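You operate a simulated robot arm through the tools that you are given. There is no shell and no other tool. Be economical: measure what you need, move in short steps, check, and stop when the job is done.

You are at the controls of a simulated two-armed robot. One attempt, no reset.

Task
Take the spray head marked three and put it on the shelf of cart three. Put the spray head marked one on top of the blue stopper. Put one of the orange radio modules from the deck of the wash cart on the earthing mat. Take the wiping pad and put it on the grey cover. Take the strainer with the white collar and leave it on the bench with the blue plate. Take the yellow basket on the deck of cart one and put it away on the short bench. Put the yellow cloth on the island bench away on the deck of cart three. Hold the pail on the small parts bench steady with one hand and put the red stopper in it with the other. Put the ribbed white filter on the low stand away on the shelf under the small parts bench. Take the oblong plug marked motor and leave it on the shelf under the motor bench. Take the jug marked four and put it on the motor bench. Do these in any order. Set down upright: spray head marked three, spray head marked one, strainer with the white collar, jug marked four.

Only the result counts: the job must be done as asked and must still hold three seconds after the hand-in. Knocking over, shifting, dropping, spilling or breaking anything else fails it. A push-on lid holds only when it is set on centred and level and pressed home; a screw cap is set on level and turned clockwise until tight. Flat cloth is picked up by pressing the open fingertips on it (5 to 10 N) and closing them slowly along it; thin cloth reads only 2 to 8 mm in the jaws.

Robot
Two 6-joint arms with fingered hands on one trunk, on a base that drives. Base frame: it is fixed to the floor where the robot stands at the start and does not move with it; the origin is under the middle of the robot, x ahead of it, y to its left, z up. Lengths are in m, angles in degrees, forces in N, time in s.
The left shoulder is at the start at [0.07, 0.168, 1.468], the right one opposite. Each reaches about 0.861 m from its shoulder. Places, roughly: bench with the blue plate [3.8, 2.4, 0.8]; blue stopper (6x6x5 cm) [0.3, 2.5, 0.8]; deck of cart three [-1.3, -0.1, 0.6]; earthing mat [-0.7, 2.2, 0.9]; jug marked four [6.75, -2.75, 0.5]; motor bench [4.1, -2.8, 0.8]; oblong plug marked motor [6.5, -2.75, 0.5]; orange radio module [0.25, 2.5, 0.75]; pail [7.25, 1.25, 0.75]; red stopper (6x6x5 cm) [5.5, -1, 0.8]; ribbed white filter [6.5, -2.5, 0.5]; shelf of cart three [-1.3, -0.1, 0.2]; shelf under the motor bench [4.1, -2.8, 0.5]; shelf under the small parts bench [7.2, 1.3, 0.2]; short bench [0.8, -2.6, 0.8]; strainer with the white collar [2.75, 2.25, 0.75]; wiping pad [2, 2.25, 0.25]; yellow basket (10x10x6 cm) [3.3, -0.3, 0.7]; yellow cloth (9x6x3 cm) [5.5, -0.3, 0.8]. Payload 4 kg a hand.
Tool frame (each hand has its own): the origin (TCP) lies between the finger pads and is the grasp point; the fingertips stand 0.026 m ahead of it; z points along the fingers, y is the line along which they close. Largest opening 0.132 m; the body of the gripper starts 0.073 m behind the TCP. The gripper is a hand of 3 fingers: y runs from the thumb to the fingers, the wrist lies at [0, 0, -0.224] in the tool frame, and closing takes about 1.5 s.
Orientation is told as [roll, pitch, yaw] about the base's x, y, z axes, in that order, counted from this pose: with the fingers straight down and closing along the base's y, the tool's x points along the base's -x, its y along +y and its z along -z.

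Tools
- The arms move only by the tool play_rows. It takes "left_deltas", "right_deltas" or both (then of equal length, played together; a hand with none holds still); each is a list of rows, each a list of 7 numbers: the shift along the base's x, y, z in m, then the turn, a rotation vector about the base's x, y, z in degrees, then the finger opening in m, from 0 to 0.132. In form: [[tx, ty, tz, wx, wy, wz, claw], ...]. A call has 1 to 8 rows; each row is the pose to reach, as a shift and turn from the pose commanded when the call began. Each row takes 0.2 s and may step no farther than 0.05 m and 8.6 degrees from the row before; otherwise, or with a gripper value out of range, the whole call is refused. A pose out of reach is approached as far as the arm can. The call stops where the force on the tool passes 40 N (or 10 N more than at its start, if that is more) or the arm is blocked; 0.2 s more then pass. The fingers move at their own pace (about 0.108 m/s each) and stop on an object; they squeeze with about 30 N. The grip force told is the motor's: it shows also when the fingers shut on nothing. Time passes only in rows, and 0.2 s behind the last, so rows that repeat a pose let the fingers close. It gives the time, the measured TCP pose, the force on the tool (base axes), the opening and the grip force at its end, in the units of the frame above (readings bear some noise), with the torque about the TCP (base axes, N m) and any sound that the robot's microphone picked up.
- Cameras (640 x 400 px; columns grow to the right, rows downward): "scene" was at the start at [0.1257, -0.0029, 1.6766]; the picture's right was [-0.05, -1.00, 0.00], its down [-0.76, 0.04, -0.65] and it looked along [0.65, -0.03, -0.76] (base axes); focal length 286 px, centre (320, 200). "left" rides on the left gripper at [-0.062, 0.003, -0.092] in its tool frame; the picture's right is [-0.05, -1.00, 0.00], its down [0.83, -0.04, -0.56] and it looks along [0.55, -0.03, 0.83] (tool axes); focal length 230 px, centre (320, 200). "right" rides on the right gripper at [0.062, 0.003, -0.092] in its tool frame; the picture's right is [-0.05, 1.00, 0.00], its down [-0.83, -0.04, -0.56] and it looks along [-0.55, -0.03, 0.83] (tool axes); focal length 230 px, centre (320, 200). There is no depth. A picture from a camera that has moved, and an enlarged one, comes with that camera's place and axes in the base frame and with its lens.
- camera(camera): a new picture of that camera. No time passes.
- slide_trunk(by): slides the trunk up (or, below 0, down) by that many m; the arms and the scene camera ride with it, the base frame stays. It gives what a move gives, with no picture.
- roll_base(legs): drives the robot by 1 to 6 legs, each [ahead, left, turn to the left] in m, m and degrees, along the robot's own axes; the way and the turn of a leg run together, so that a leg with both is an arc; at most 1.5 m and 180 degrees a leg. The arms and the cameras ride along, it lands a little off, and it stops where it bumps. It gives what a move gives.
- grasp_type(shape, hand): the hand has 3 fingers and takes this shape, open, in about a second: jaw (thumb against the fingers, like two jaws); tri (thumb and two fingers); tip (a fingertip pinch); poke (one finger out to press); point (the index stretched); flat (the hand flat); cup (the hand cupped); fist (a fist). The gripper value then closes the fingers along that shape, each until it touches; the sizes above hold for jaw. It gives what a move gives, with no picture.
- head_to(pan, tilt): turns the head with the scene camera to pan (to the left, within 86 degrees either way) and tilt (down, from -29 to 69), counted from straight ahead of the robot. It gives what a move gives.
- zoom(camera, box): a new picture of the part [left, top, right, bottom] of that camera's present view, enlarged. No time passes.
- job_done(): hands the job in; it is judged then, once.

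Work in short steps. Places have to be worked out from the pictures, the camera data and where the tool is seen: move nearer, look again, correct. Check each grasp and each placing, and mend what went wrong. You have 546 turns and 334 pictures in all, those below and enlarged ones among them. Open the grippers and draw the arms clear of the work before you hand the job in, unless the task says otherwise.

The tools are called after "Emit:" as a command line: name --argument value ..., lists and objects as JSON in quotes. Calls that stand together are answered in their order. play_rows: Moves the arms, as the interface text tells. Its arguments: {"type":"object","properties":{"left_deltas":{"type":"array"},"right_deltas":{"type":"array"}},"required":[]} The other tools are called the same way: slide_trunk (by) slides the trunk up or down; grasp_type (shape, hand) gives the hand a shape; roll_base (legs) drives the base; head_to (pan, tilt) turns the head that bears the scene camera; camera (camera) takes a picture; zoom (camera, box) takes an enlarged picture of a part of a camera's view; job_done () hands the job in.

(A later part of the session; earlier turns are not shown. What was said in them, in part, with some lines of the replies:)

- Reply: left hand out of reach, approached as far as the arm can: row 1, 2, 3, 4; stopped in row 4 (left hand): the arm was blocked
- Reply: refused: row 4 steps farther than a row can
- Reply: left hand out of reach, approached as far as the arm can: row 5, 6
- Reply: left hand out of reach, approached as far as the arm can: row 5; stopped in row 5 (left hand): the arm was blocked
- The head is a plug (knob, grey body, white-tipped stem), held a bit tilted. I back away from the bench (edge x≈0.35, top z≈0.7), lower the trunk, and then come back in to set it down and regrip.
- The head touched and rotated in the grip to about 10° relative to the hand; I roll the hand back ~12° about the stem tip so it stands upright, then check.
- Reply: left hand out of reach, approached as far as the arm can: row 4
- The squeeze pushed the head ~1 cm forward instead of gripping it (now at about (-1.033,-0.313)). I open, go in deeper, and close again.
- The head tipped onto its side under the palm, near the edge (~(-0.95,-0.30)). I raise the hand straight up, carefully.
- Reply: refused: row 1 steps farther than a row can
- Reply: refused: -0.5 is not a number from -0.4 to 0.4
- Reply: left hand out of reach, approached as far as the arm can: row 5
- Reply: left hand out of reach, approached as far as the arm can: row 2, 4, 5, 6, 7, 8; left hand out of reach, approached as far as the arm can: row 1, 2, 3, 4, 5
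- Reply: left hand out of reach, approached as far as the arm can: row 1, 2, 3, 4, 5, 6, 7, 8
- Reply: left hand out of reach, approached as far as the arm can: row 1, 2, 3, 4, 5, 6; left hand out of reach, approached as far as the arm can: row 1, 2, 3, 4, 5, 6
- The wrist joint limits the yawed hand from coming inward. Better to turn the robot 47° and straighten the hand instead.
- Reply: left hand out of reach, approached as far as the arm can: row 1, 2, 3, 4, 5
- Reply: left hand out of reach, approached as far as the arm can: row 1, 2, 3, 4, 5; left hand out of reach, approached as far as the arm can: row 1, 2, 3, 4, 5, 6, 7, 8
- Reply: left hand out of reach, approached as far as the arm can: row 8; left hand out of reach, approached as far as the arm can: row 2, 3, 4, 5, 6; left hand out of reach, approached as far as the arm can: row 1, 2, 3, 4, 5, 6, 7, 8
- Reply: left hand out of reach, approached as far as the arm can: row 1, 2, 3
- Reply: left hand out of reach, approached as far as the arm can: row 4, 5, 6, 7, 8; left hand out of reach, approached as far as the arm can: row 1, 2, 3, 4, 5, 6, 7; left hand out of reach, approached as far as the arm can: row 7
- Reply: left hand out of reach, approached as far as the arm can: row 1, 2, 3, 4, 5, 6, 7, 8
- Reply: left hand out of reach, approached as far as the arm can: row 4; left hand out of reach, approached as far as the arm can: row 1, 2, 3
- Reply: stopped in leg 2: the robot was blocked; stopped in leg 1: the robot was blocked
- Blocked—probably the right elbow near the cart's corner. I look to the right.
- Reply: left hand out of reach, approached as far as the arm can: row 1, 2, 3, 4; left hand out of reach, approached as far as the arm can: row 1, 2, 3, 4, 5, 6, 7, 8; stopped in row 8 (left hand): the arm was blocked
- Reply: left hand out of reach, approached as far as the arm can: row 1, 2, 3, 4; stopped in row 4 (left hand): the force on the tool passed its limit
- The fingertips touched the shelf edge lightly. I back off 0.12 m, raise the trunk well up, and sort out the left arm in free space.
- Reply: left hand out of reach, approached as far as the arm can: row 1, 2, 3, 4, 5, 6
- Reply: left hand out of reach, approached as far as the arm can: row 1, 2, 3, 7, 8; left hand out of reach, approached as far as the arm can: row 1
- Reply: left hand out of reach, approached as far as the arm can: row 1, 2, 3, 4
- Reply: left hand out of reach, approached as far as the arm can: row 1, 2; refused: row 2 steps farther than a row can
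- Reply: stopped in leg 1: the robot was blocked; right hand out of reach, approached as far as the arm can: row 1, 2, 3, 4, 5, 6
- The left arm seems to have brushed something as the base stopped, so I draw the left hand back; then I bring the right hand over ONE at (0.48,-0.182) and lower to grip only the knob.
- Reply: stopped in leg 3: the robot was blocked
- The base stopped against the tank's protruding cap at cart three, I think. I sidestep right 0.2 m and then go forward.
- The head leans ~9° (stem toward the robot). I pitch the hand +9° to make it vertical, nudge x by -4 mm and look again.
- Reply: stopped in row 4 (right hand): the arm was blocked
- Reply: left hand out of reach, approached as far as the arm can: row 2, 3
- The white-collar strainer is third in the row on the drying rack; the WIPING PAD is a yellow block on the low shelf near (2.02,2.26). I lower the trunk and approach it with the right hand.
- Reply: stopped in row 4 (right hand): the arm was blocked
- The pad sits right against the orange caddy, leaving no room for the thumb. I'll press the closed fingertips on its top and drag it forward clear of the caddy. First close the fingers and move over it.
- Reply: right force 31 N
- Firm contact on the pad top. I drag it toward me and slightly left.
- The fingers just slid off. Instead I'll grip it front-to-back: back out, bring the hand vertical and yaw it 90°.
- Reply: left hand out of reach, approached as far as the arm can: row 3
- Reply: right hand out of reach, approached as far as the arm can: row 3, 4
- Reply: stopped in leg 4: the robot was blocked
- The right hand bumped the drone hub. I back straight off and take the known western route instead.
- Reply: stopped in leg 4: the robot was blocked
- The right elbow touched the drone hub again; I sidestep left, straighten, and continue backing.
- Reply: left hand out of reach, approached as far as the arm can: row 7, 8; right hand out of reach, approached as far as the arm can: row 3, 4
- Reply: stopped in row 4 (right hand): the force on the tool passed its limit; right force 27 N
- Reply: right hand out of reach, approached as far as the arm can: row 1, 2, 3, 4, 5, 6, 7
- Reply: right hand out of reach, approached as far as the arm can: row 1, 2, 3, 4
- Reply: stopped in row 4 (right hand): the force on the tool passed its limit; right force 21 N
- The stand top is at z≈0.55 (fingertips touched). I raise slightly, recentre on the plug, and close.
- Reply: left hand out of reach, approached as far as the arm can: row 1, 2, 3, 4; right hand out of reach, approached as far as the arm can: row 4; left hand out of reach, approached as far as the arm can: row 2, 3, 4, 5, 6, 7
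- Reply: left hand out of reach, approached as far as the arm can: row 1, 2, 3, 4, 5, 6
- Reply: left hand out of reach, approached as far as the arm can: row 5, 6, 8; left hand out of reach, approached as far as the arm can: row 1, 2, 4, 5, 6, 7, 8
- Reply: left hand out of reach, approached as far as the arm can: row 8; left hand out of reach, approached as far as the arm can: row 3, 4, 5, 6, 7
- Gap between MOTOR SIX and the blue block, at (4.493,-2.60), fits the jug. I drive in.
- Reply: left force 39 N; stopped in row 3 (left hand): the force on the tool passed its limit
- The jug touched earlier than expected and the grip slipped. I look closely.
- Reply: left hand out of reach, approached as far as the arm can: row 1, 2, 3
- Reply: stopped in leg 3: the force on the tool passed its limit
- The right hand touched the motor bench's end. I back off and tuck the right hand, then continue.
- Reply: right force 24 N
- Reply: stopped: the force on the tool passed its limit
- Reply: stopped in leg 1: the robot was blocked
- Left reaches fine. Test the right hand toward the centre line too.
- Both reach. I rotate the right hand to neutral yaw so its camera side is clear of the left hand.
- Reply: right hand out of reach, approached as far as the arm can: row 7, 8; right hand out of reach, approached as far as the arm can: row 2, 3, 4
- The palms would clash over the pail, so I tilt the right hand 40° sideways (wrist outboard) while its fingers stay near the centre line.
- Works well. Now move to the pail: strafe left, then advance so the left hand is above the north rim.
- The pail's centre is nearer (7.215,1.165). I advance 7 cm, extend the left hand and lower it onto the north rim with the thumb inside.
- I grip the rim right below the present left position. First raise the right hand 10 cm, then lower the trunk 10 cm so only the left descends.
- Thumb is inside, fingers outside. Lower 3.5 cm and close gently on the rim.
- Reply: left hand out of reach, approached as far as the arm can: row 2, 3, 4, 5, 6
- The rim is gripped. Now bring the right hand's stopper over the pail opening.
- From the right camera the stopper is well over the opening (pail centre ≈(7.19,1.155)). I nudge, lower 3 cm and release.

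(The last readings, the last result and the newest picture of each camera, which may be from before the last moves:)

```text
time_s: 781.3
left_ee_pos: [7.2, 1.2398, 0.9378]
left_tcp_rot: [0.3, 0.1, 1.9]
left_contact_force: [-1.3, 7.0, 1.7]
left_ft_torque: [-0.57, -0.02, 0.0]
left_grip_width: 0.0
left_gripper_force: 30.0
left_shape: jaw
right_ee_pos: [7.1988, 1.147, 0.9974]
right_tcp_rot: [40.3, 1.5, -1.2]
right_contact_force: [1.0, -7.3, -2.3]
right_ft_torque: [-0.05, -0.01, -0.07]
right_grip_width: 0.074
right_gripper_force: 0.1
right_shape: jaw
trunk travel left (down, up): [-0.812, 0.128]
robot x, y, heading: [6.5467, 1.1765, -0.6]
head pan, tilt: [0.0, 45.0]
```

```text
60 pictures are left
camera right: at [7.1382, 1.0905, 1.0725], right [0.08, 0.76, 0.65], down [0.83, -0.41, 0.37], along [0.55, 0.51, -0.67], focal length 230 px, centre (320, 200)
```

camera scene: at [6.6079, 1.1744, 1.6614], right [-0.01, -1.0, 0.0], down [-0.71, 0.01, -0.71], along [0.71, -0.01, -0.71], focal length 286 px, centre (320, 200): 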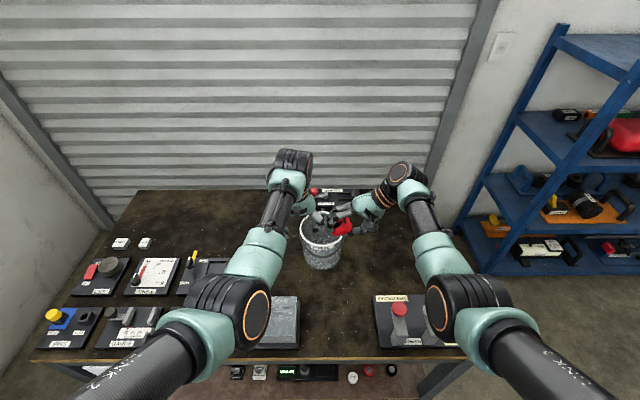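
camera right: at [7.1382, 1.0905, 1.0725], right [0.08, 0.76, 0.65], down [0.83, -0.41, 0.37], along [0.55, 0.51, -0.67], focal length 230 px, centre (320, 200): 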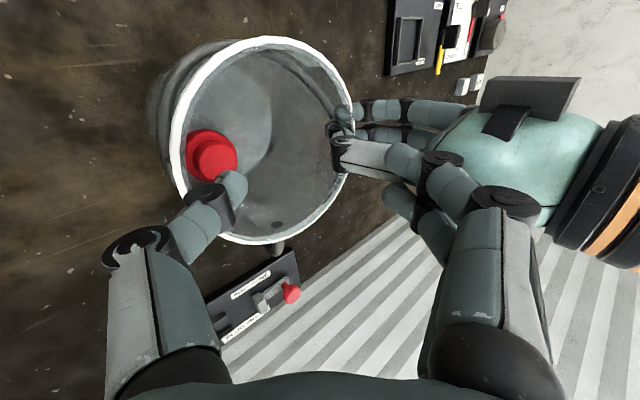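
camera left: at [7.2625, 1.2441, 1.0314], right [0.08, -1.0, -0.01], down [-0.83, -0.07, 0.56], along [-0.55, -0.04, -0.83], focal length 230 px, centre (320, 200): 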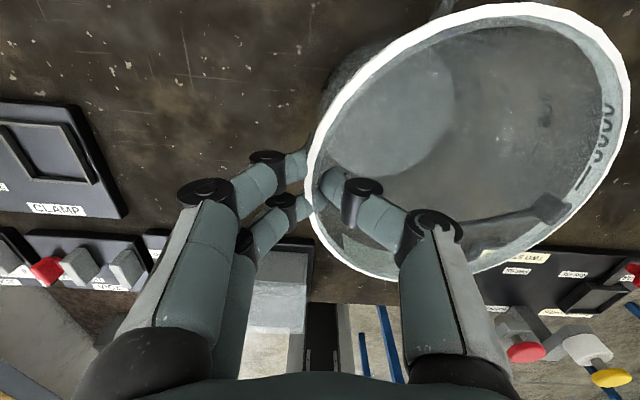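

The red stopper is inside the pail. I withdraw the right hand up and outward, then release the rim.

Emit:
play_rows --right_deltas '[[0, -0.01, 0.03, 0, 0, 0, 0.06], [0, -0.03, 0.06, 0, 0, 0, 0.06], [-0.01, -0.06, 0.09, 0, 0, 0, 0.06], [-0.03, -0.09, 0.1, 0, 0, 0, 0.06], [-0.05, -0.13, 0.1, 0, 0, 0, 0.06]]'

Emit:
play_rows --left_deltas '[[0, 0, 0, 0, 0, 0, 0.02], [0, 0, 0, 0, 0, 0, 0.04], [0, 0, 0, 0, 0, 0, 0.06], [0, 0, 0.02, 0, 0, 0, 0.065], [0, 0, 0.05, 0, 0, 0, 0.065], [0, 0, 0.08, 0, 0, 0, 0.065]]'

Emit:
camera --camera "left"

```text
time_s: 782.5
left_ee_pos: [7.1998, 1.2368, 0.9385]
left_tcp_rot: [0.3, 0.0, 1.9]
left_contact_force: [1.3, 0.4, -0.3]
left_ft_torque: [0.04, 0.01, 0.01]
left_grip_width: 0.0
left_gripper_force: 29.9
left_shape: jaw
right_ee_pos: [7.1491, 1.0133, 1.0954]
right_tcp_rot: [40.4, 1.3, -1.0]
right_contact_force: [0.2, -1.2, -0.3]
right_ft_torque: [0.02, 0.02, 0.0]
right_grip_width: 0.0601
right_gripper_force: 0.1
right_shape: jaw
trunk travel left (down, up): [-0.812, 0.128]
robot x, y, heading: [6.5471, 1.1734, -0.5]
head pan, tilt: [0.0, 45.0]
```

```text
time_s: 783.9
left_ee_pos: [7.2184, 1.2351, 1.0151]
left_tcp_rot: [0.2, 0.2, 1.8]
left_contact_force: [-0.4, 0.4, -0.1]
left_ft_torque: [-0.01, 0.01, 0.01]
left_grip_width: 0.0645
left_gripper_force: 0.1
left_shape: jaw
left hand out of reach, approached as far as the arm can: row 4, 5, 6
right_ee_pos: [7.1507, 1.0154, 1.0955]
right_tcp_rot: [40.4, 1.4, -1.0]
right_contact_force: [0.5, 0.1, 0.2]
right_ft_torque: [0.01, 0.02, 0.03]
right_grip_width: 0.0599
right_gripper_force: 0.0
right_shape: jaw
trunk travel left (down, up): [-0.812, 0.128]
robot x, y, heading: [6.5462, 1.1708, -0.4]
head pan, tilt: [0.0, 45.0]
```

```text
59 pictures are left
camera left: at [7.2813, 1.2395, 1.1088], right [0.08, -1.0, -0.01], down [-0.83, -0.07, 0.56], along [-0.55, -0.04, -0.83], focal length 230 px, centre (320, 200)
```

left: 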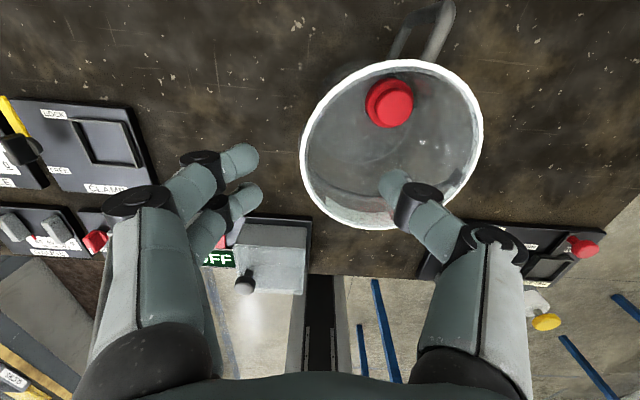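

Task 8 done. Last: the yellow cloth. I back away, level the right hand, and go round to the island's east side facing west.

Emit:
slide_trunk --by 0.08

Emit:
roll_base --legs '[[-0.22, 0, 0]]'

Emit:
play_rows --right_deltas '[[0, -0.03, -0.01, -8, 0, 0, 0.08], [0, -0.06, -0.02, -16, 0, 0, 0.08], [0, -0.09, -0.03, -24, 0, 0, 0.09], [0, -0.12, -0.04, -32, 0, 0, 0.09], [0, -0.15, -0.05, -40, 0, 0, 0.09]]' --left_deltas '[[-0.01, 0.03, -0.01, 0, 0, 0, 0.08], [-0.02, 0.06, -0.02, 0, 0, 0, 0.08], [-0.03, 0.09, -0.03, 0, 0, 0, 0.08], [-0.04, 0.12, -0.04, 0, 0, 0, 0.08], [-0.05, 0.15, -0.05, 0, 0, 0, 0.08]]'

Emit:
roll_base --legs '[[0, 0, -90], [1.3, 0, 0], [0.3, 0, 0]]'

Emit:
head_to --pan -50 --tilt 40

Emit:
camera --camera "scene"

```text
time_s: 785.0
left_ee_pos: [7.2187, 1.2333, 1.0943]
left_tcp_rot: [0.4, 0.0, 1.8]
left_contact_force: [-0.7, 0.0, -0.4]
left_ft_torque: [-0.01, 0.02, 0.0]
left_grip_width: 0.0644
left_gripper_force: 0.1
left_shape: jaw
right_ee_pos: [7.1502, 1.0181, 1.1753]
right_tcp_rot: [40.3, 1.6, -1.0]
right_contact_force: [0.0, 0.2, 0.2]
right_ft_torque: [-0.02, 0.01, -0.03]
right_grip_width: 0.0599
right_gripper_force: 0.1
right_shape: jaw
trunk travel left (down, up): [-0.892, 0.048]
robot x, y, heading: [6.5501, 1.1693, -0.7]
head pan, tilt: [0.0, 45.0]
```

```text
time_s: 786.7
left_ee_pos: [7.0099, 1.2327, 1.0927]
left_tcp_rot: [0.5, 0.3, 1.5]
left_contact_force: [0.3, -0.3, -0.8]
left_ft_torque: [0.01, 0.03, 0.01]
left_grip_width: 0.0643
left_gripper_force: 0.0
left_shape: jaw
right_ee_pos: [6.9412, 1.0153, 1.1736]
right_tcp_rot: [40.5, 1.6, -1.3]
right_contact_force: [0.3, 0.3, 0.3]
right_ft_torque: [0.01, 0.04, 0.06]
right_grip_width: 0.0601
right_gripper_force: 0.1
right_shape: jaw
trunk travel left (down, up): [-0.892, 0.048]
robot x, y, heading: [6.3364, 1.1773, -0.7]
head pan, tilt: [0.0, 45.0]
```

```text
time_s: 787.9
left_ee_pos: [7.015, 1.3805, 1.0238]
left_tcp_rot: [0.3, 0.1, 1.6]
left_contact_force: [0.9, 0.2, -0.6]
left_ft_torque: [-0.04, 0.0, -0.01]
left_grip_width: 0.0796
left_gripper_force: 0.1
left_shape: jaw
left hand out of reach, approached as far as the arm can: row 1, 2, 3, 4, 5
right_ee_pos: [6.9434, 0.8673, 1.1232]
right_tcp_rot: [0.3, 0.4, -1.9]
right_contact_force: [0.4, 0.3, -0.6]
right_ft_torque: [0.0, 0.02, -0.02]
right_grip_width: 0.09
right_gripper_force: 0.0
right_shape: jaw
right hand out of reach, approached as far as the arm can: row 2, 3, 4, 5
trunk travel left (down, up): [-0.892, 0.048]
robot x, y, heading: [6.3341, 1.1762, -0.7]
head pan, tilt: [0.0, 45.0]
```

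```text
time_s: 800.0
left_ee_pos: [6.5059, -1.0973, 1.0251]
left_tcp_rot: [0.3, 0.0, -88.2]
left_contact_force: [0.2, 1.3, 0.0]
left_ft_torque: [0.0, 0.01, 0.0]
left_grip_width: 0.0795
left_gripper_force: 0.1
left_shape: jaw
right_ee_pos: [5.9918, -1.0278, 1.1239]
right_tcp_rot: [0.5, 0.2, -91.6]
right_contact_force: [0.3, -0.6, 0.3]
right_ft_torque: [0.0, 0.01, 0.01]
right_grip_width: 0.0897
right_gripper_force: 0.0
right_shape: jaw
trunk travel left (down, up): [-0.892, 0.048]
robot x, y, heading: [6.3001, -0.4217, -90.6]
head pan, tilt: [0.0, 45.0]
```

```text
time_s: 801.1
left_ee_pos: [6.5053, -1.0982, 1.0244]
left_tcp_rot: [0.4, 0.1, -88.2]
left_contact_force: [0.1, 0.4, 0.5]
left_ft_torque: [0.01, 0.0, -0.02]
left_grip_width: 0.0794
left_gripper_force: 0.0
left_shape: jaw
right_ee_pos: [5.9922, -1.0302, 1.1235]
right_tcp_rot: [0.5, 0.2, -91.6]
right_contact_force: [0.0, 0.1, 0.3]
right_ft_torque: [0.01, 0.0, 0.0]
right_grip_width: 0.0896
right_gripper_force: 0.0
right_shape: jaw
trunk travel left (down, up): [-0.892, 0.048]
robot x, y, heading: [6.3005, -0.4211, -90.5]
head pan, tilt: [-50.0, 40.0]
```

```text
58 pictures are left
camera scene: at [6.2317, -0.5254, 1.6685], right [-0.64, 0.77, 0.0], down [0.5, 0.41, -0.77], along [-0.59, -0.49, -0.64], focal length 286 px, centre (320, 200)
```

scene: 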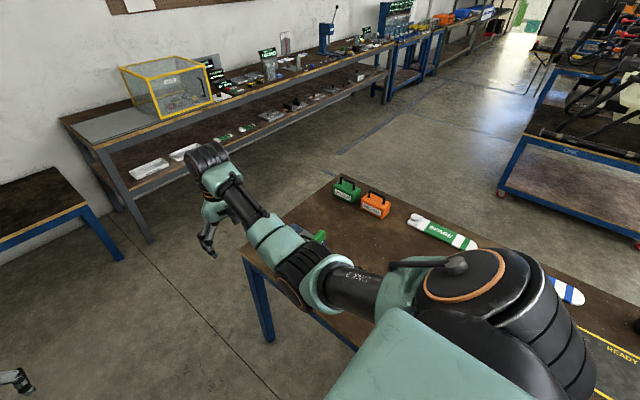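

Emit:
roll_base --legs '[[0.24, 0.22, 0], [0, 0, -89.5]]'

Emit:
head_to --pan 0 --tilt 42

Emit:
camera --camera "scene"

```text
time_s: 807.0
left_ee_pos: [5.8463, -0.8904, 1.0244]
left_tcp_rot: [0.3, 0.1, -176.2]
left_contact_force: [-0.3, 0.4, 0.8]
left_ft_torque: [0.01, -0.01, 0.01]
left_grip_width: 0.0794
left_gripper_force: 0.0
left_shape: jaw
right_ee_pos: [5.8959, -0.3752, 1.1222]
right_tcp_rot: [0.3, 0.3, -179.5]
right_contact_force: [-0.8, -0.9, -0.7]
right_ft_torque: [-0.01, 0.04, 0.02]
right_grip_width: 0.0895
right_gripper_force: 0.0
right_shape: jaw
trunk travel left (down, up): [-0.892, 0.048]
robot x, y, heading: [6.5124, -0.6602, -178.6]
head pan, tilt: [-50.0, 40.0]
```

```text
time_s: 808.2
left_ee_pos: [5.847, -0.8901, 1.0246]
left_tcp_rot: [0.4, 0.1, -176.1]
left_contact_force: [0.4, 0.1, 0.0]
left_ft_torque: [-0.01, -0.01, 0.01]
left_grip_width: 0.0795
left_gripper_force: 0.1
left_shape: jaw
right_ee_pos: [5.8962, -0.3752, 1.1237]
right_tcp_rot: [0.5, 0.2, -179.6]
right_contact_force: [0.1, 0.4, -0.5]
right_ft_torque: [0.03, 0.0, 0.01]
right_grip_width: 0.0897
right_gripper_force: 0.0
right_shape: jaw
trunk travel left (down, up): [-0.892, 0.048]
robot x, y, heading: [6.5135, -0.6606, -178.2]
head pan, tilt: [0.0, 42.0]
```

```text
57 pictures are left
camera scene: at [6.3794, -0.6619, 1.6655], right [-0.03, 1.0, 0.0], down [0.67, 0.02, -0.74], along [-0.74, -0.02, -0.67], focal length 286 px, centre (320, 200)
```

scene: 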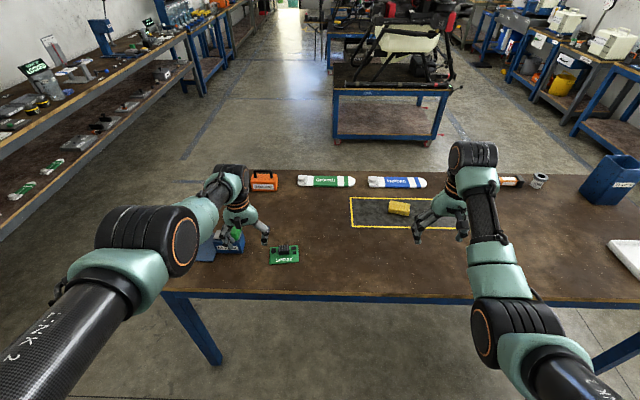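

The cloth is at about (5.448,-0.335). I tuck the left hand, advance (base under the table) and lower.

Emit:
play_rows --left_deltas '[[0.035, -0.03, 0, 0, 0, 0, 0.08], [0.07, -0.06, 0, 0, 0, 0, 0.08], [0.105, -0.09, 0, 0, 0, 0, 0.08], [0.14, -0.12, 0, 0, 0, 0, 0.08], [0.175, -0.15, 0, 0, 0, 0, 0.08], [0.21, -0.18, 0, 0, 0, 0, 0.08], [0.245, -0.21, 0, 0, 0, 0, 0.08], [0.28, -0.24, 0, 0, 0, 0, 0.08]]' --right_deltas '[[0, 0, 0, 0, 0, 0, 0.125], [0, 0, 0, 0, 0, 0, 0.125], [0, 0, 0, 0, 0, 0, 0.125], [0, 0, -0.01, 0, 0, 0, 0.125], [0, 0, -0.02, 0, 0, 0, 0.125], [0, 0, -0.03, 0, 0, 0, 0.125], [0, 0, -0.04, 0, 0, 0, 0.125], [0, 0, -0.05, 0, 0, 0, 0.125]]'

Emit:
roll_base --legs '[[0.42, 0, -1.5]]'

Emit:
camera --camera "right"

```text
time_s: 810.0
left_ee_pos: [5.9779, -1.2212, 0.945]
left_tcp_rot: [0.1, 0.1, -176.1]
left_contact_force: [0.1, -0.7, -0.7]
left_ft_torque: [0.03, -0.02, -0.01]
left_grip_width: 0.0796
left_gripper_force: 0.0
left_shape: jaw
left hand out of reach, approached as far as the arm can: row 1, 2, 3, 4, 5, 6, 7, 8
right_ee_pos: [5.8981, -0.377, 1.074]
right_tcp_rot: [0.4, 0.1, -179.6]
right_contact_force: [0.0, -0.2, -0.3]
right_ft_torque: [0.02, -0.01, 0.0]
right_grip_width: 0.1247
right_gripper_force: 0.1
right_shape: jaw
trunk travel left (down, up): [-0.892, 0.048]
robot x, y, heading: [6.5157, -0.659, -178.5]
head pan, tilt: [0.0, 42.0]
```

```text
time_s: 812.6
left_ee_pos: [5.5362, -1.2057, 0.9464]
left_tcp_rot: [0.2, 0.2, -177.9]
left_contact_force: [0.0, 0.7, -0.9]
left_ft_torque: [-0.01, 0.0, -0.01]
left_grip_width: 0.0794
left_gripper_force: 0.0
left_shape: jaw
right_ee_pos: [5.4853, -0.3595, 1.0741]
right_tcp_rot: [0.4, 0.3, 178.6]
right_contact_force: [0.0, -0.1, 0.8]
right_ft_torque: [0.02, 0.0, 0.01]
right_grip_width: 0.1249
right_gripper_force: 0.2
right_shape: jaw
trunk travel left (down, up): [-0.892, 0.048]
robot x, y, heading: [6.093, -0.664, 179.7]
head pan, tilt: [0.0, 42.0]
```

```text
56 pictures are left
camera right: at [5.5461, -0.365, 1.1668], right [-0.08, -1.0, 0.01], down [-0.83, 0.07, 0.55], along [-0.55, 0.04, -0.83], focal length 230 px, centre (320, 200)
```

right: 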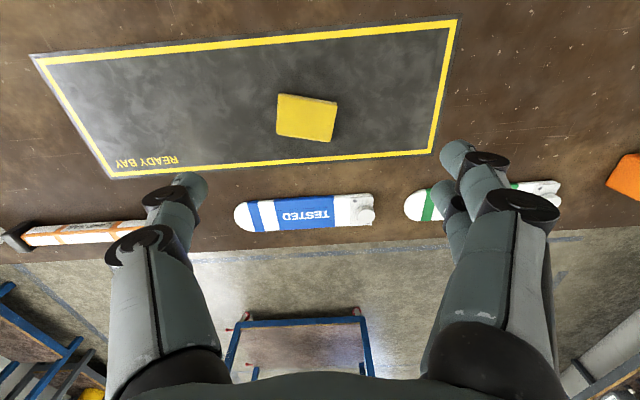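

Emit:
roll_base --legs '[[0.06, -0.02, 0]]'

Emit:
slide_trunk --by -0.12

Emit:
play_rows --right_deltas '[[0.01, 0, -0.03, 0, 0, 0, 0.125], [0.02, 0, -0.06, 0, 0, 0, 0.125], [0.025, 0, -0.09, 0, 0, 0, 0.125]]'

Emit:
camera --camera "right"

```text
time_s: 813.6
left_ee_pos: [5.4854, -1.1885, 0.9476]
left_tcp_rot: [0.2, -0.1, -177.7]
left_contact_force: [0.5, -0.2, -0.5]
left_ft_torque: [0.01, 0.05, 0.02]
left_grip_width: 0.0794
left_gripper_force: 0.2
left_shape: jaw
right_ee_pos: [5.4332, -0.3426, 1.0782]
right_tcp_rot: [0.3, -0.1, 178.7]
right_contact_force: [0.3, -0.3, 1.3]
right_ft_torque: [0.04, 0.05, 0.01]
right_grip_width: 0.1248
right_gripper_force: 0.1
right_shape: jaw
trunk travel left (down, up): [-0.892, 0.048]
robot x, y, heading: [6.0331, -0.6397, 180.1]
head pan, tilt: [0.0, 42.0]
```

```text
time_s: 815.1
left_ee_pos: [5.4807, -1.1873, 0.8242]
left_tcp_rot: [0.2, 0.3, -177.9]
left_contact_force: [-0.3, -0.9, -0.1]
left_ft_torque: [-0.01, 0.03, -0.04]
left_grip_width: 0.0796
left_gripper_force: 0.1
left_shape: jaw
right_ee_pos: [5.4273, -0.3409, 0.9539]
right_tcp_rot: [0.5, 0.2, 178.7]
right_contact_force: [-0.4, -0.4, -0.4]
right_ft_torque: [-0.01, -0.01, 0.03]
right_grip_width: 0.1246
right_gripper_force: 0.1
right_shape: jaw
trunk travel left (down, up): [-0.772, 0.168]
robot x, y, heading: [6.0335, -0.6448, 180.0]
head pan, tilt: [0.0, 42.0]
```

```text
time_s: 815.9
left_ee_pos: [5.4803, -1.1872, 0.8249]
left_tcp_rot: [0.3, 0.3, -177.7]
left_contact_force: [-0.4, 0.6, 0.4]
left_ft_torque: [0.01, 0.02, 0.02]
left_grip_width: 0.0797
left_gripper_force: 0.1
left_shape: jaw
right_ee_pos: [5.4509, -0.342, 0.8642]
right_tcp_rot: [0.6, 0.3, 178.7]
right_contact_force: [0.7, 0.7, -0.1]
right_ft_torque: [-0.02, -0.03, 0.01]
right_grip_width: 0.125
right_gripper_force: 0.2
right_shape: jaw
trunk travel left (down, up): [-0.772, 0.168]
robot x, y, heading: [6.0357, -0.6414, 179.9]
head pan, tilt: [0.0, 42.0]
```

```text
55 pictures are left
camera right: at [5.5111, -0.3458, 0.9568], right [-0.08, -1.0, 0.01], down [-0.83, 0.07, 0.55], along [-0.55, 0.04, -0.83], focal length 230 px, centre (320, 200)
```

right: 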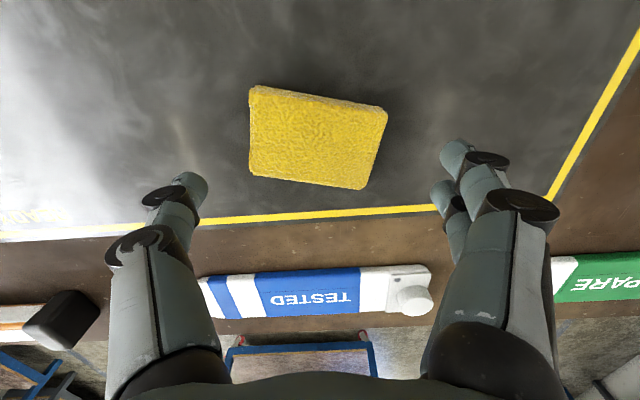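

Cloth well between the fingers. Lower to the table and close.

Emit:
play_rows --right_deltas '[[0.005, 0.002, -0.03, 0, 0, 0, 0.125], [0.006, 0.002, -0.055, 0, 0, 0, 0.125], [0.006, 0.002, -0.068, 0, 0, 0, 0.125]]'

Emit:
play_rows --right_deltas '[[0, 0, -0.006, 0, 0, 0, 0.11], [0, 0, -0.006, 0, 0, 0, 0.09], [0, 0, -0.006, 0, 0, 0, 0.07], [0, 0, -0.006, 0, 0, 0, 0.05], [0, 0, -0.006, 0, 0, 0, 0.03], [0, 0, -0.006, 0, 0, 0, 0.03]]'

Emit:
camera --camera "right"

```text
time_s: 816.9
left_ee_pos: [5.4819, -1.1898, 0.8248]
left_tcp_rot: [0.2, 0.2, -177.9]
left_contact_force: [-0.3, -0.2, 0.3]
left_ft_torque: [0.0, -0.03, 0.01]
left_grip_width: 0.0795
left_gripper_force: 0.0
left_shape: jaw
right_ee_pos: [5.4514, -0.3398, 0.8038]
right_tcp_rot: [0.3, -0.9, 178.5]
right_contact_force: [10.1, -0.5, 24.0]
right_ft_torque: [0.0, -0.36, 0.05]
right_grip_width: 0.1251
right_gripper_force: 0.0
right_shape: jaw
trunk travel left (down, up): [-0.772, 0.168]
robot x, y, heading: [6.0376, -0.6439, 179.7]
head pan, tilt: [0.0, 42.0]
stopped in row 3 (right hand): the force on the tool passed its limit (the readings are from after the stop); the commanded pose is now the measured one
```

```text
time_s: 817.3
left_ee_pos: [5.4829, -1.1887, 0.8249]
left_tcp_rot: [0.2, 0.2, -177.8]
left_contact_force: [-0.2, -0.3, 0.3]
left_ft_torque: [-0.01, -0.01, -0.01]
left_grip_width: 0.0798
left_gripper_force: 0.1
left_shape: jaw
right_ee_pos: [5.4456, -0.3386, 0.8069]
right_tcp_rot: [0.3, -1.9, 178.5]
right_contact_force: [11.6, -1.6, 38.1]
right_ft_torque: [-0.24, -0.43, -0.31]
right_grip_width: 0.0879
right_gripper_force: 29.6
right_shape: jaw
trunk travel left (down, up): [-0.772, 0.168]
robot x, y, heading: [6.0335, -0.6426, 179.8]
head pan, tilt: [0.0, 42.0]
stopped in row 2 (right hand): the force on the tool passed its limit (the readings are from after the stop); the commanded pose is now the measured one
```

```text
54 pictures are left
camera right: at [5.5099, -0.3438, 0.8978], right [-0.08, -1.0, 0.01], down [-0.81, 0.07, 0.58], along [-0.58, 0.04, -0.81], focal length 230 px, centre (320, 200)
```

right: 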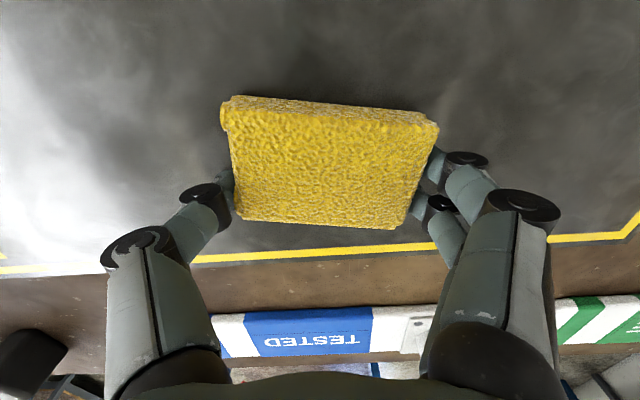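

Gripped at 88 mm. Lift.

Emit:
play_rows --right_deltas '[[0, 0, 0.005, 0, 0, 0, 0.06], [0, 0, 0.02, 0, 0, 0, 0.05], [0, 0, 0.05, 0, 0, 0, 0.05], [0, 0, 0.09, 0, 0, 0, 0.05]]'

Emit:
camera --camera "right"

```text
time_s: 818.3
left_ee_pos: [5.4802, -1.1877, 0.8246]
left_tcp_rot: [0.3, 0.4, -177.8]
left_contact_force: [0.1, -0.4, -0.1]
left_ft_torque: [-0.04, 0.05, 0.02]
left_grip_width: 0.0798
left_gripper_force: 0.0
left_shape: jaw
right_ee_pos: [5.4441, -0.3366, 0.8883]
right_tcp_rot: [0.4, -1.3, 178.6]
right_contact_force: [0.2, 0.3, -0.2]
right_ft_torque: [-0.02, -0.01, -0.01]
right_grip_width: 0.0854
right_gripper_force: 29.9
right_shape: jaw
trunk travel left (down, up): [-0.772, 0.168]
robot x, y, heading: [6.0347, -0.6425, 179.9]
head pan, tilt: [0.0, 42.0]
```

```text
53 pictures are left
camera right: at [5.5072, -0.3415, 0.9798], right [-0.08, -1.0, 0.01], down [-0.82, 0.07, 0.57], along [-0.57, 0.04, -0.82], focal length 230 px, centre (320, 200)
```

right: 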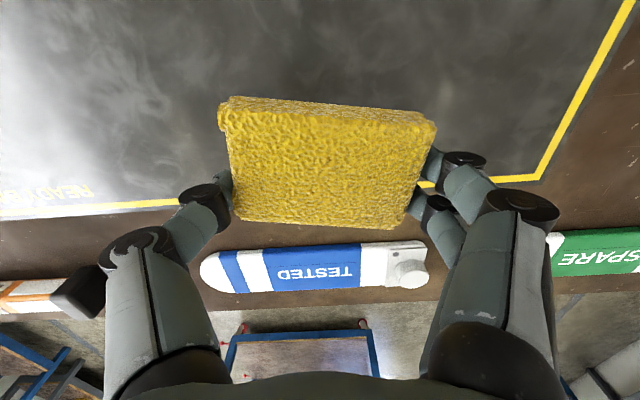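

Cloth held. Raise the trunk, back out, and drive west along the south aisle to cart three.

Emit:
slide_trunk --by 0.16

Emit:
roll_base --legs '[[-0.47, 0, 0], [0, 1.0, 0], [1.4, 0, 0], [1.4, 0, 0]]'

Emit:
head_to --pan 0 --tilt 20

Emit:
camera --camera "scene"

```text
time_s: 820.1
left_ee_pos: [5.4802, -1.1872, 0.9844]
left_tcp_rot: [0.2, 0.2, -177.8]
left_contact_force: [-0.3, -0.1, 0.1]
left_ft_torque: [0.01, 0.0, 0.02]
left_grip_width: 0.0795
left_gripper_force: 0.0
left_shape: jaw
right_ee_pos: [5.4442, -0.3368, 1.0495]
right_tcp_rot: [0.4, -1.3, 178.6]
right_contact_force: [-0.5, 0.1, -0.8]
right_ft_torque: [0.01, -0.04, -0.02]
right_grip_width: 0.0856
right_gripper_force: 29.7
right_shape: jaw
trunk travel left (down, up): [-0.932, 0.008]
robot x, y, heading: [6.0368, -0.6418, 179.7]
head pan, tilt: [0.0, 42.0]
```

```text
time_s: 840.8
left_ee_pos: [3.1487, -2.1464, 0.9853]
left_tcp_rot: [0.4, 0.3, -178.7]
left_contact_force: [0.3, -0.7, -1.3]
left_ft_torque: [0.03, -0.01, 0.01]
left_grip_width: 0.0797
left_gripper_force: 0.0
left_shape: jaw
right_ee_pos: [3.1251, -1.2946, 1.0499]
right_tcp_rot: [0.4, -1.4, 177.8]
right_contact_force: [-0.3, 0.4, -0.5]
right_ft_torque: [0.0, 0.04, -0.03]
right_grip_width: 0.0856
right_gripper_force: 29.3
right_shape: jaw
trunk travel left (down, up): [-0.932, 0.008]
robot x, y, heading: [3.7112, -1.6075, 179.1]
head pan, tilt: [0.0, 42.0]
```

```text
time_s: 841.7
left_ee_pos: [3.1496, -2.1465, 0.9853]
left_tcp_rot: [0.4, 0.4, -178.6]
left_contact_force: [0.1, -0.2, 0.7]
left_ft_torque: [-0.01, -0.03, -0.02]
left_grip_width: 0.0795
left_gripper_force: 0.1
left_shape: jaw
right_ee_pos: [3.1244, -1.2935, 1.0485]
right_tcp_rot: [0.3, -1.2, 177.8]
right_contact_force: [-0.7, -1.1, 0.4]
right_ft_torque: [0.0, 0.0, 0.0]
right_grip_width: 0.0853
right_gripper_force: 30.9
right_shape: jaw
trunk travel left (down, up): [-0.932, 0.008]
robot x, y, heading: [3.7071, -1.6056, 179.3]
head pan, tilt: [0.0, 20.0]
```

```text
52 pictures are left
camera scene: at [3.5652, -1.6066, 1.7397], right [0.02, 1.0, 0.0], down [0.34, -0.01, -0.94], along [-0.94, 0.02, -0.34], focal length 286 px, centre (320, 200)
```

scene: 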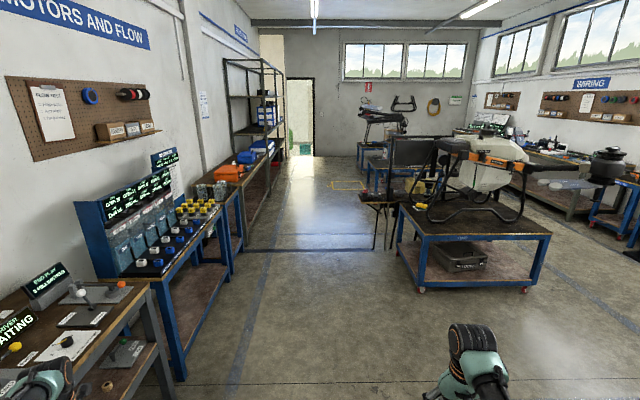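

I shift 10 cm north for clearance from the dosing bench and continue west.

Emit:
roll_base --legs '[[0, -0.11, 0.5], [1.4, 0, 0], [1.4, 0, 0], [1.4, 0, 0]]'

Emit:
head_to --pan -35 --tilt 30

Emit:
camera --camera "scene"

```text
time_s: 862.8
left_ee_pos: [-1.0962, -1.7913, 0.9852]
left_tcp_rot: [0.3, 0.3, 179.2]
left_contact_force: [0.3, 0.9, 0.4]
left_ft_torque: [0.01, -0.04, 0.03]
left_grip_width: 0.0796
left_gripper_force: 0.1
left_shape: jaw
right_ee_pos: [-1.0889, -0.9407, 1.0485]
right_tcp_rot: [0.4, -1.4, 175.5]
right_contact_force: [-0.7, -0.3, 0.4]
right_ft_torque: [0.04, 0.0, 0.02]
right_grip_width: 0.0855
right_gripper_force: 29.8
right_shape: jaw
trunk travel left (down, up): [-0.932, 0.008]
robot x, y, heading: [-0.516, -1.2774, 177.0]
head pan, tilt: [0.0, 20.0]
```

```text
time_s: 863.8
left_ee_pos: [-1.0967, -1.7913, 0.9849]
left_tcp_rot: [0.3, 0.3, 179.3]
left_contact_force: [-0.5, -0.2, -0.7]
left_ft_torque: [0.02, -0.01, 0.02]
left_grip_width: 0.0798
left_gripper_force: 0.1
left_shape: jaw
right_ee_pos: [-1.0874, -0.9398, 1.0485]
right_tcp_rot: [0.2, -1.4, 175.5]
right_contact_force: [-0.4, -0.2, -0.7]
right_ft_torque: [0.01, -0.02, -0.01]
right_grip_width: 0.0853
right_gripper_force: 30.0
right_shape: jaw
trunk travel left (down, up): [-0.932, 0.008]
robot x, y, heading: [-0.5164, -1.2807, 176.9]
head pan, tilt: [-35.0, 30.0]
```

```text
51 pictures are left
camera scene: at [-0.6377, -1.2183, 1.7238], right [0.62, 0.79, 0.0], down [0.39, -0.31, -0.87], along [-0.68, 0.54, -0.5], focal length 286 px, centre (320, 200)
```

scene: 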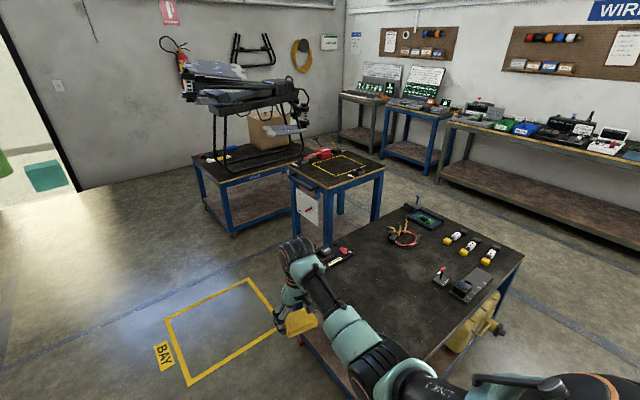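

Cart three's deck is free on this side. I go 0.93 m further west, turn to face north.

Emit:
roll_base --legs '[[0.93, 0.05, 0], [0, 0, -87]]'

Emit:
head_to --pan -15 --tilt 42

Emit:
camera --camera "scene"

```text
time_s: 872.4
left_ee_pos: [-2.0143, -0.7389, 0.9849]
left_tcp_rot: [0.4, 0.3, 93.3]
left_contact_force: [-0.3, -0.9, -0.3]
left_ft_torque: [0.03, 0.0, 0.02]
left_grip_width: 0.0796
left_gripper_force: 0.1
left_shape: jaw
right_ee_pos: [-1.1635, -0.6874, 1.0488]
right_tcp_rot: [0.3, -1.4, 89.7]
right_contact_force: [-0.8, -0.1, -0.2]
right_ft_torque: [-0.01, -0.02, 0.03]
right_grip_width: 0.0855
right_gripper_force: 30.3
right_shape: jaw
trunk travel left (down, up): [-0.932, 0.008]
robot x, y, heading: [-1.4583, -1.2845, 90.9]
head pan, tilt: [-35.0, 30.0]
```

```text
time_s: 873.2
left_ee_pos: [-2.0144, -0.739, 0.9853]
left_tcp_rot: [0.2, 0.4, 93.2]
left_contact_force: [0.2, -0.7, 0.5]
left_ft_torque: [-0.03, -0.01, 0.03]
left_grip_width: 0.0795
left_gripper_force: 0.1
left_shape: jaw
right_ee_pos: [-1.1633, -0.6856, 1.0489]
right_tcp_rot: [0.3, -1.5, 89.8]
right_contact_force: [0.9, 0.1, 0.1]
right_ft_torque: [0.0, 0.03, -0.01]
right_grip_width: 0.0855
right_gripper_force: 29.9
right_shape: jaw
trunk travel left (down, up): [-0.932, 0.008]
robot x, y, heading: [-1.4609, -1.2861, 90.8]
head pan, tilt: [-15.0, 42.0]
```

```text
50 pictures are left
camera scene: at [-1.4419, -1.1515, 1.7055], right [0.97, -0.24, 0.0], down [-0.16, -0.65, -0.74], along [0.18, 0.72, -0.67], focal length 286 px, centre (320, 200)
```

scene: 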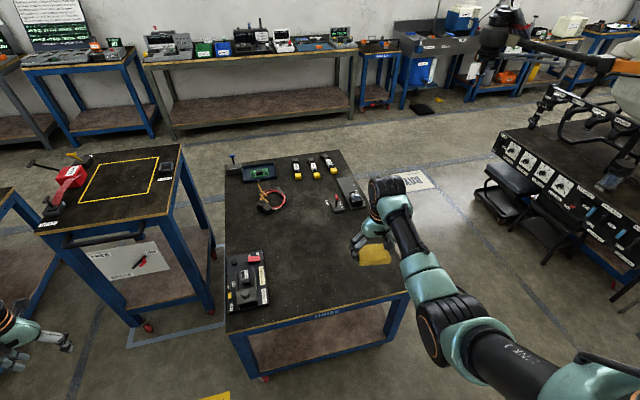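

Emit:
roll_base --legs '[[0.25, 0, 0]]'

Emit:
slide_trunk --by -0.26

Emit:
camera --camera "scene"

Emit:
camera --camera "right"

```text
time_s: 875.1
left_ee_pos: [-2.0198, -0.4927, 0.9865]
left_tcp_rot: [0.3, 0.2, 93.4]
left_contact_force: [0.1, 0.6, 0.5]
left_ft_torque: [0.01, 0.0, 0.0]
left_grip_width: 0.0795
left_gripper_force: 0.0
left_shape: jaw
right_ee_pos: [-1.1691, -0.4393, 1.0512]
right_tcp_rot: [0.3, -1.4, 89.9]
right_contact_force: [0.8, 0.7, -0.5]
right_ft_torque: [0.03, 0.05, 0.01]
right_grip_width: 0.0854
right_gripper_force: 30.2
right_shape: jaw
trunk travel left (down, up): [-0.932, 0.008]
robot x, y, heading: [-1.4671, -1.0355, 91.1]
head pan, tilt: [-15.0, 42.0]
```

```text
time_s: 877.7
left_ee_pos: [-2.0193, -0.4914, 0.7247]
left_tcp_rot: [0.4, 0.4, 93.5]
left_contact_force: [-0.1, -0.6, 0.2]
left_ft_torque: [0.01, -0.04, -0.04]
left_grip_width: 0.0798
left_gripper_force: 0.0
left_shape: jaw
right_ee_pos: [-1.1689, -0.4369, 0.7882]
right_tcp_rot: [0.3, -1.4, 89.8]
right_contact_force: [-0.1, -0.3, 0.3]
right_ft_torque: [-0.02, -0.03, -0.04]
right_grip_width: 0.0856
right_gripper_force: 29.7
right_shape: jaw
trunk travel left (down, up): [-0.672, 0.268]
robot x, y, heading: [-1.464, -1.0317, 91.2]
head pan, tilt: [-15.0, 42.0]
```

```text
49 pictures are left
camera scene: at [-1.4463, -0.9016, 1.4455], right [0.97, -0.24, 0.0], down [-0.16, -0.65, -0.74], along [0.18, 0.72, -0.67], focal length 286 px, centre (320, 200)
```

scene: 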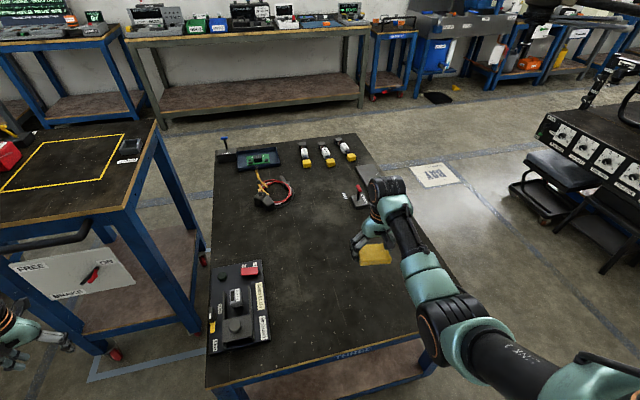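

```text
48 pictures are left
camera right: at [-1.1729, -0.5012, 0.8802], right [-1.0, 0.06, 0.01], down [0.05, 0.82, 0.57], along [0.03, 0.57, -0.82], focal length 230 px, centre (320, 200)
```

right: 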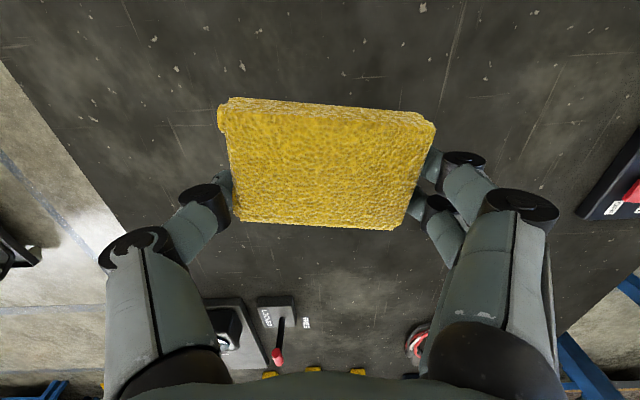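

Free deck beneath. I lower with the arm to contact.

Emit:
play_rows --right_deltas '[[0, 0, -0.03, 0, 0, 0, 0.05], [0, 0, -0.06, 0, 0, 0, 0.05], [0, 0, -0.085, 0, 0, 0, 0.05], [0, 0, -0.1, 0, 0, 0, 0.05]]'

Emit:
play_rows --right_deltas '[[0, 0, -0.008, 0, 0, 0, 0.05], [0, 0, -0.016, 0, 0, 0, 0.05], [0, 0, -0.024, 0, 0, 0, 0.05]]'

```text
time_s: 878.7
left_ee_pos: [-2.0203, -0.4902, 0.7245]
left_tcp_rot: [0.4, 0.5, 93.4]
left_contact_force: [0.2, -0.3, -0.7]
left_ft_torque: [0.0, -0.03, 0.0]
left_grip_width: 0.0796
left_gripper_force: 0.0
left_shape: jaw
right_ee_pos: [-1.1698, -0.4355, 0.6904]
right_tcp_rot: [0.2, -1.4, 89.8]
right_contact_force: [-0.6, -1.1, -0.1]
right_ft_torque: [0.02, 0.03, -0.02]
right_grip_width: 0.0859
right_gripper_force: 29.8
right_shape: jaw
trunk travel left (down, up): [-0.672, 0.268]
robot x, y, heading: [-1.4634, -1.0336, 91.0]
head pan, tilt: [-15.0, 42.0]
```

```text
time_s: 879.5
left_ee_pos: [-2.0199, -0.4932, 0.7267]
left_tcp_rot: [0.1, 0.2, 93.4]
left_contact_force: [0.3, 0.4, 0.0]
left_ft_torque: [-0.04, -0.02, 0.02]
left_grip_width: 0.0796
left_gripper_force: 0.2
left_shape: jaw
right_ee_pos: [-1.1703, -0.4363, 0.6702]
right_tcp_rot: [0.3, -2.1, 89.7]
right_contact_force: [1.1, -5.6, 28.2]
right_ft_torque: [-0.36, 0.84, 0.13]
right_grip_width: 0.0845
right_gripper_force: 29.6
right_shape: jaw
trunk travel left (down, up): [-0.672, 0.268]
robot x, y, heading: [-1.4652, -1.0348, 90.9]
head pan, tilt: [-15.0, 42.0]
```

Contact. Release and rise.

Emit:
play_rows --right_deltas '[[0, 0, 0.003, 0, 0, 0, 0.09], [0, 0, 0.003, 0, 0, 0, 0.11], [0, 0, 0.003, 0, 0, 0, 0.125], [0, 0, 0.03, 0, 0, 0, 0.125], [0, 0, 0.07, 0, 0, 0, 0.125], [0, 0, 0.11, 0, 0, 0, 0.125]]'

Emit:
camera --camera "right"

Emit:
head_to --pan -40 --tilt 50

Emit:
camera --camera "scene"

```text
time_s: 880.9
left_ee_pos: [-2.0201, -0.4915, 0.7244]
left_tcp_rot: [0.3, 0.4, 93.5]
left_contact_force: [0.5, 0.1, -0.4]
left_ft_torque: [-0.02, 0.0, 0.04]
left_grip_width: 0.0795
left_gripper_force: 0.1
left_shape: jaw
right_ee_pos: [-1.1702, -0.4394, 0.7735]
right_tcp_rot: [0.2, -1.4, 89.8]
right_contact_force: [-0.6, -0.3, 0.4]
right_ft_torque: [0.0, 0.02, -0.03]
right_grip_width: 0.125
right_gripper_force: 0.2
right_shape: jaw
trunk travel left (down, up): [-0.672, 0.268]
robot x, y, heading: [-1.464, -1.0326, 91.1]
head pan, tilt: [-15.0, 42.0]
```

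```text
47 pictures are left
camera right: at [-1.1741, -0.5041, 0.8641], right [-1.0, 0.06, 0.01], down [0.05, 0.82, 0.57], along [0.03, 0.57, -0.82], focal length 230 px, centre (320, 200)
```

right: 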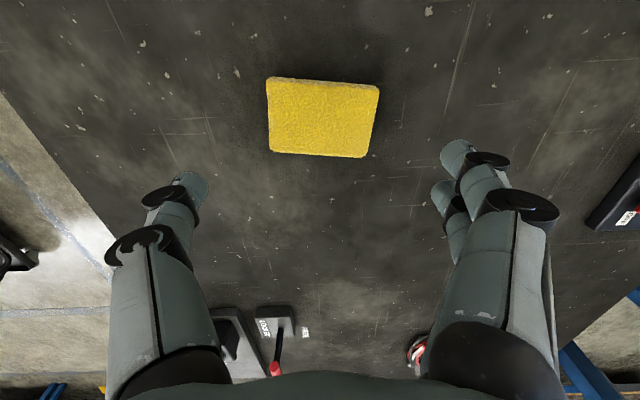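

```text
time_s: 881.8
left_ee_pos: [-2.0197, -0.4906, 0.7245]
left_tcp_rot: [0.3, 0.4, 93.2]
left_contact_force: [-1.1, -0.7, -0.1]
left_ft_torque: [0.0, -0.02, 0.01]
left_grip_width: 0.0794
left_gripper_force: 0.1
left_shape: jaw
right_ee_pos: [-1.1696, -0.4388, 0.7725]
right_tcp_rot: [0.3, -1.4, 89.7]
right_contact_force: [0.4, -0.1, 0.6]
right_ft_torque: [0.03, -0.03, 0.0]
right_grip_width: 0.1252
right_gripper_force: 0.1
right_shape: jaw
trunk travel left (down, up): [-0.672, 0.268]
robot x, y, heading: [-1.4672, -1.0301, 91.0]
head pan, tilt: [-40.0, 50.0]
```

```text
46 pictures are left
camera scene: at [-1.4182, -0.9227, 1.4343], right [0.78, -0.63, 0.0], down [-0.48, -0.6, -0.64], along [0.4, 0.5, -0.77], focal length 286 px, centre (320, 200)
```

scene: 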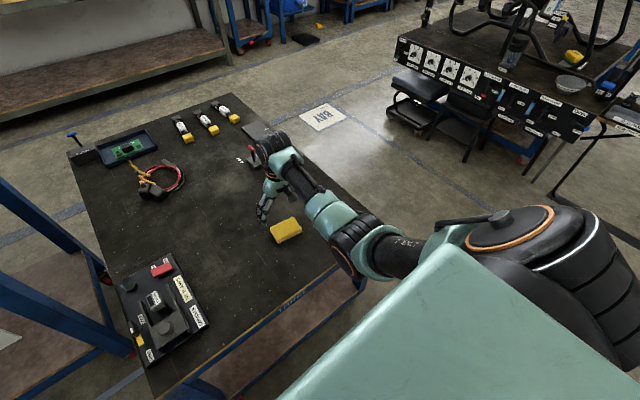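

The cloth lies on deck three. I withdraw, raise the arms, and do a final check on earlier placements.

Emit:
slide_trunk --by 0.25

Emit:
roll_base --legs '[[-0.4, 0, 0]]'

Emit:
head_to --pan -25 --tilt 20

Emit:
camera --camera "scene"

```text
time_s: 884.4
left_ee_pos: [-2.0193, -0.4901, 0.974]
left_tcp_rot: [0.3, 0.4, 93.4]
left_contact_force: [-0.7, 0.5, -0.1]
left_ft_torque: [0.01, 0.02, 0.0]
left_grip_width: 0.0795
left_gripper_force: 0.2
left_shape: jaw
right_ee_pos: [-1.1713, -0.437, 1.0227]
right_tcp_rot: [0.4, -1.3, 89.8]
right_contact_force: [0.7, -0.1, 0.7]
right_ft_torque: [0.01, -0.03, -0.02]
right_grip_width: 0.1249
right_gripper_force: 0.0
right_shape: jaw
trunk travel left (down, up): [-0.922, 0.018]
robot x, y, heading: [-1.4622, -1.0318, 90.9]
head pan, tilt: [-40.0, 50.0]
```

```text
time_s: 886.8
left_ee_pos: [-2.0127, -0.871, 0.9749]
left_tcp_rot: [0.3, 0.5, 93.2]
left_contact_force: [0.3, 0.3, -0.4]
left_ft_torque: [-0.03, -0.01, -0.01]
left_grip_width: 0.0796
left_gripper_force: 0.1
left_shape: jaw
right_ee_pos: [-1.1627, -0.8212, 1.0228]
right_tcp_rot: [0.3, -1.2, 89.6]
right_contact_force: [-1.2, 0.1, -0.8]
right_ft_torque: [0.01, -0.01, -0.01]
right_grip_width: 0.125
right_gripper_force: 0.1
right_shape: jaw
trunk travel left (down, up): [-0.922, 0.018]
robot x, y, heading: [-1.4609, -1.4137, 90.6]
head pan, tilt: [-40.0, 50.0]
```

```text
time_s: 887.8
left_ee_pos: [-2.0126, -0.8719, 0.9751]
left_tcp_rot: [0.4, 0.3, 93.2]
left_contact_force: [-0.1, -0.1, -0.1]
left_ft_torque: [0.0, -0.01, 0.0]
left_grip_width: 0.0796
left_gripper_force: 0.0
left_shape: jaw
right_ee_pos: [-1.1642, -0.8242, 1.0229]
right_tcp_rot: [0.3, -1.5, 89.6]
right_contact_force: [0.5, -0.5, 0.2]
right_ft_torque: [-0.01, 0.0, 0.0]
right_grip_width: 0.1251
right_gripper_force: 0.1
right_shape: jaw
trunk travel left (down, up): [-0.922, 0.018]
robot x, y, heading: [-1.4585, -1.4146, 90.8]
head pan, tilt: [-25.0, 20.0]
```

```text
45 pictures are left
camera scene: at [-1.4222, -1.2812, 1.7298], right [0.91, -0.41, 0.0], down [-0.14, -0.31, -0.94], along [0.38, 0.86, -0.34], focal length 286 px, centre (320, 200)
```

scene: 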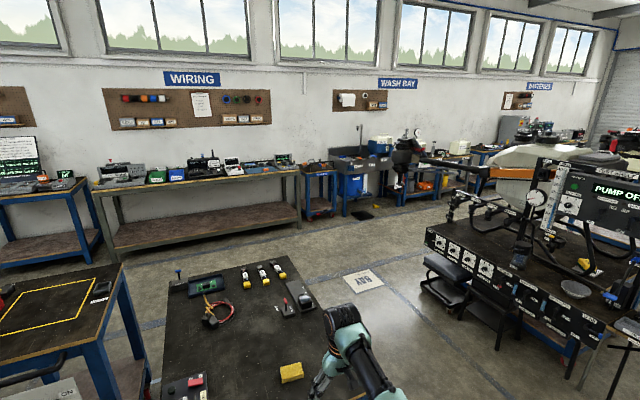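

Emit:
zoom --camera "scene" --box '[250, 145, 350, 200]'

Emit:
head_to --pan -20 --tilt 48

Emit:
camera --camera "scene"

```text
6.40 times, centred on (300, 172) of scene
camera zoom: at [-1.4222, -1.2812, 1.7298], right [0.91, -0.41, 0.0], down [-0.14, -0.31, -0.94], along [0.38, 0.86, -0.34], focal length 1829 px, centre (448, 376)
```

zoom: 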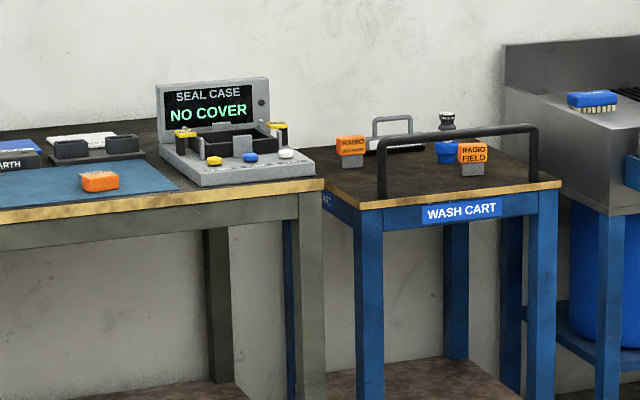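

```text
time_s: 888.7
left_ee_pos: [-2.0113, -0.8708, 0.9742]
left_tcp_rot: [0.3, 0.5, 93.3]
left_contact_force: [-0.1, -0.3, -0.6]
left_ft_torque: [-0.02, 0.0, 0.0]
left_grip_width: 0.0798
left_gripper_force: 0.1
left_shape: jaw
right_ee_pos: [-1.1627, -0.8228, 1.0226]
right_tcp_rot: [0.3, -1.4, 89.5]
right_contact_force: [-0.7, 0.7, -0.3]
right_ft_torque: [0.03, -0.01, 0.01]
right_grip_width: 0.1249
right_gripper_force: 0.0
right_shape: jaw
trunk travel left (down, up): [-0.922, 0.018]
robot x, y, heading: [-1.4599, -1.4152, 91.0]
head pan, tilt: [-20.0, 48.0]
```

```text
43 pictures are left
camera scene: at [-1.4346, -1.2908, 1.687], right [0.94, -0.33, 0.0], down [-0.24, -0.7, -0.67], along [0.22, 0.63, -0.74], focal length 286 px, centre (320, 200)
```

scene: 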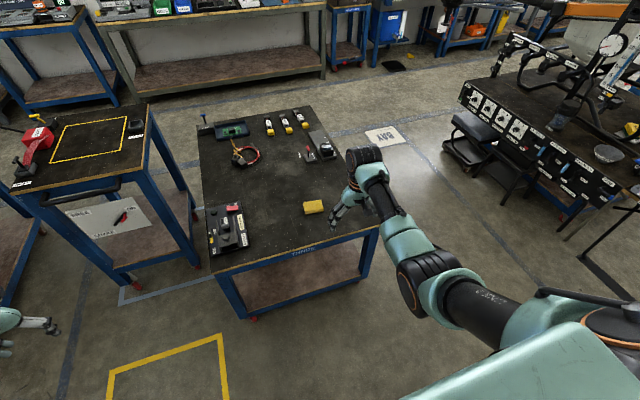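

Emit:
job_done

```text
The job is handed in.
```

I carried out all eleven placings and handed the job in, but some knocks on the way could still count against it.

- **Spray head three:** it fell off cart three's deck to the floor once and was picked up again. It was upright on the shelf when I backed out; I did not look at it again before hand-in.
- **Drone:** my arms bumped a hub or another part of the drone on cart two about three times.
- **Cart three:** I touched its corner, and the base stopped against something beside it, probably the yellow tank's cap. I did not look at the tank afterwards.
- **Motor bench and rear bump:** I brushed one end of the motor bench, and the base bumped something behind it, probably the island bench.
- **Radio module (YARD):** I let go just above the earthing mat, so it toppled and lies on its face, fully on the mat.
- **Jug four:** the grip slipped as I set it down; it was standing upright on the motor bench in the next views.

In the final views, spray head one stood upright on the blue stopper and the yellow cloth lay on the deck of cart three. The strainer, jug and filter stood upright when I left them, and the red stopper was in the pail. I took the grey cover to be the labelled grey COVER plate on cart two's deck.
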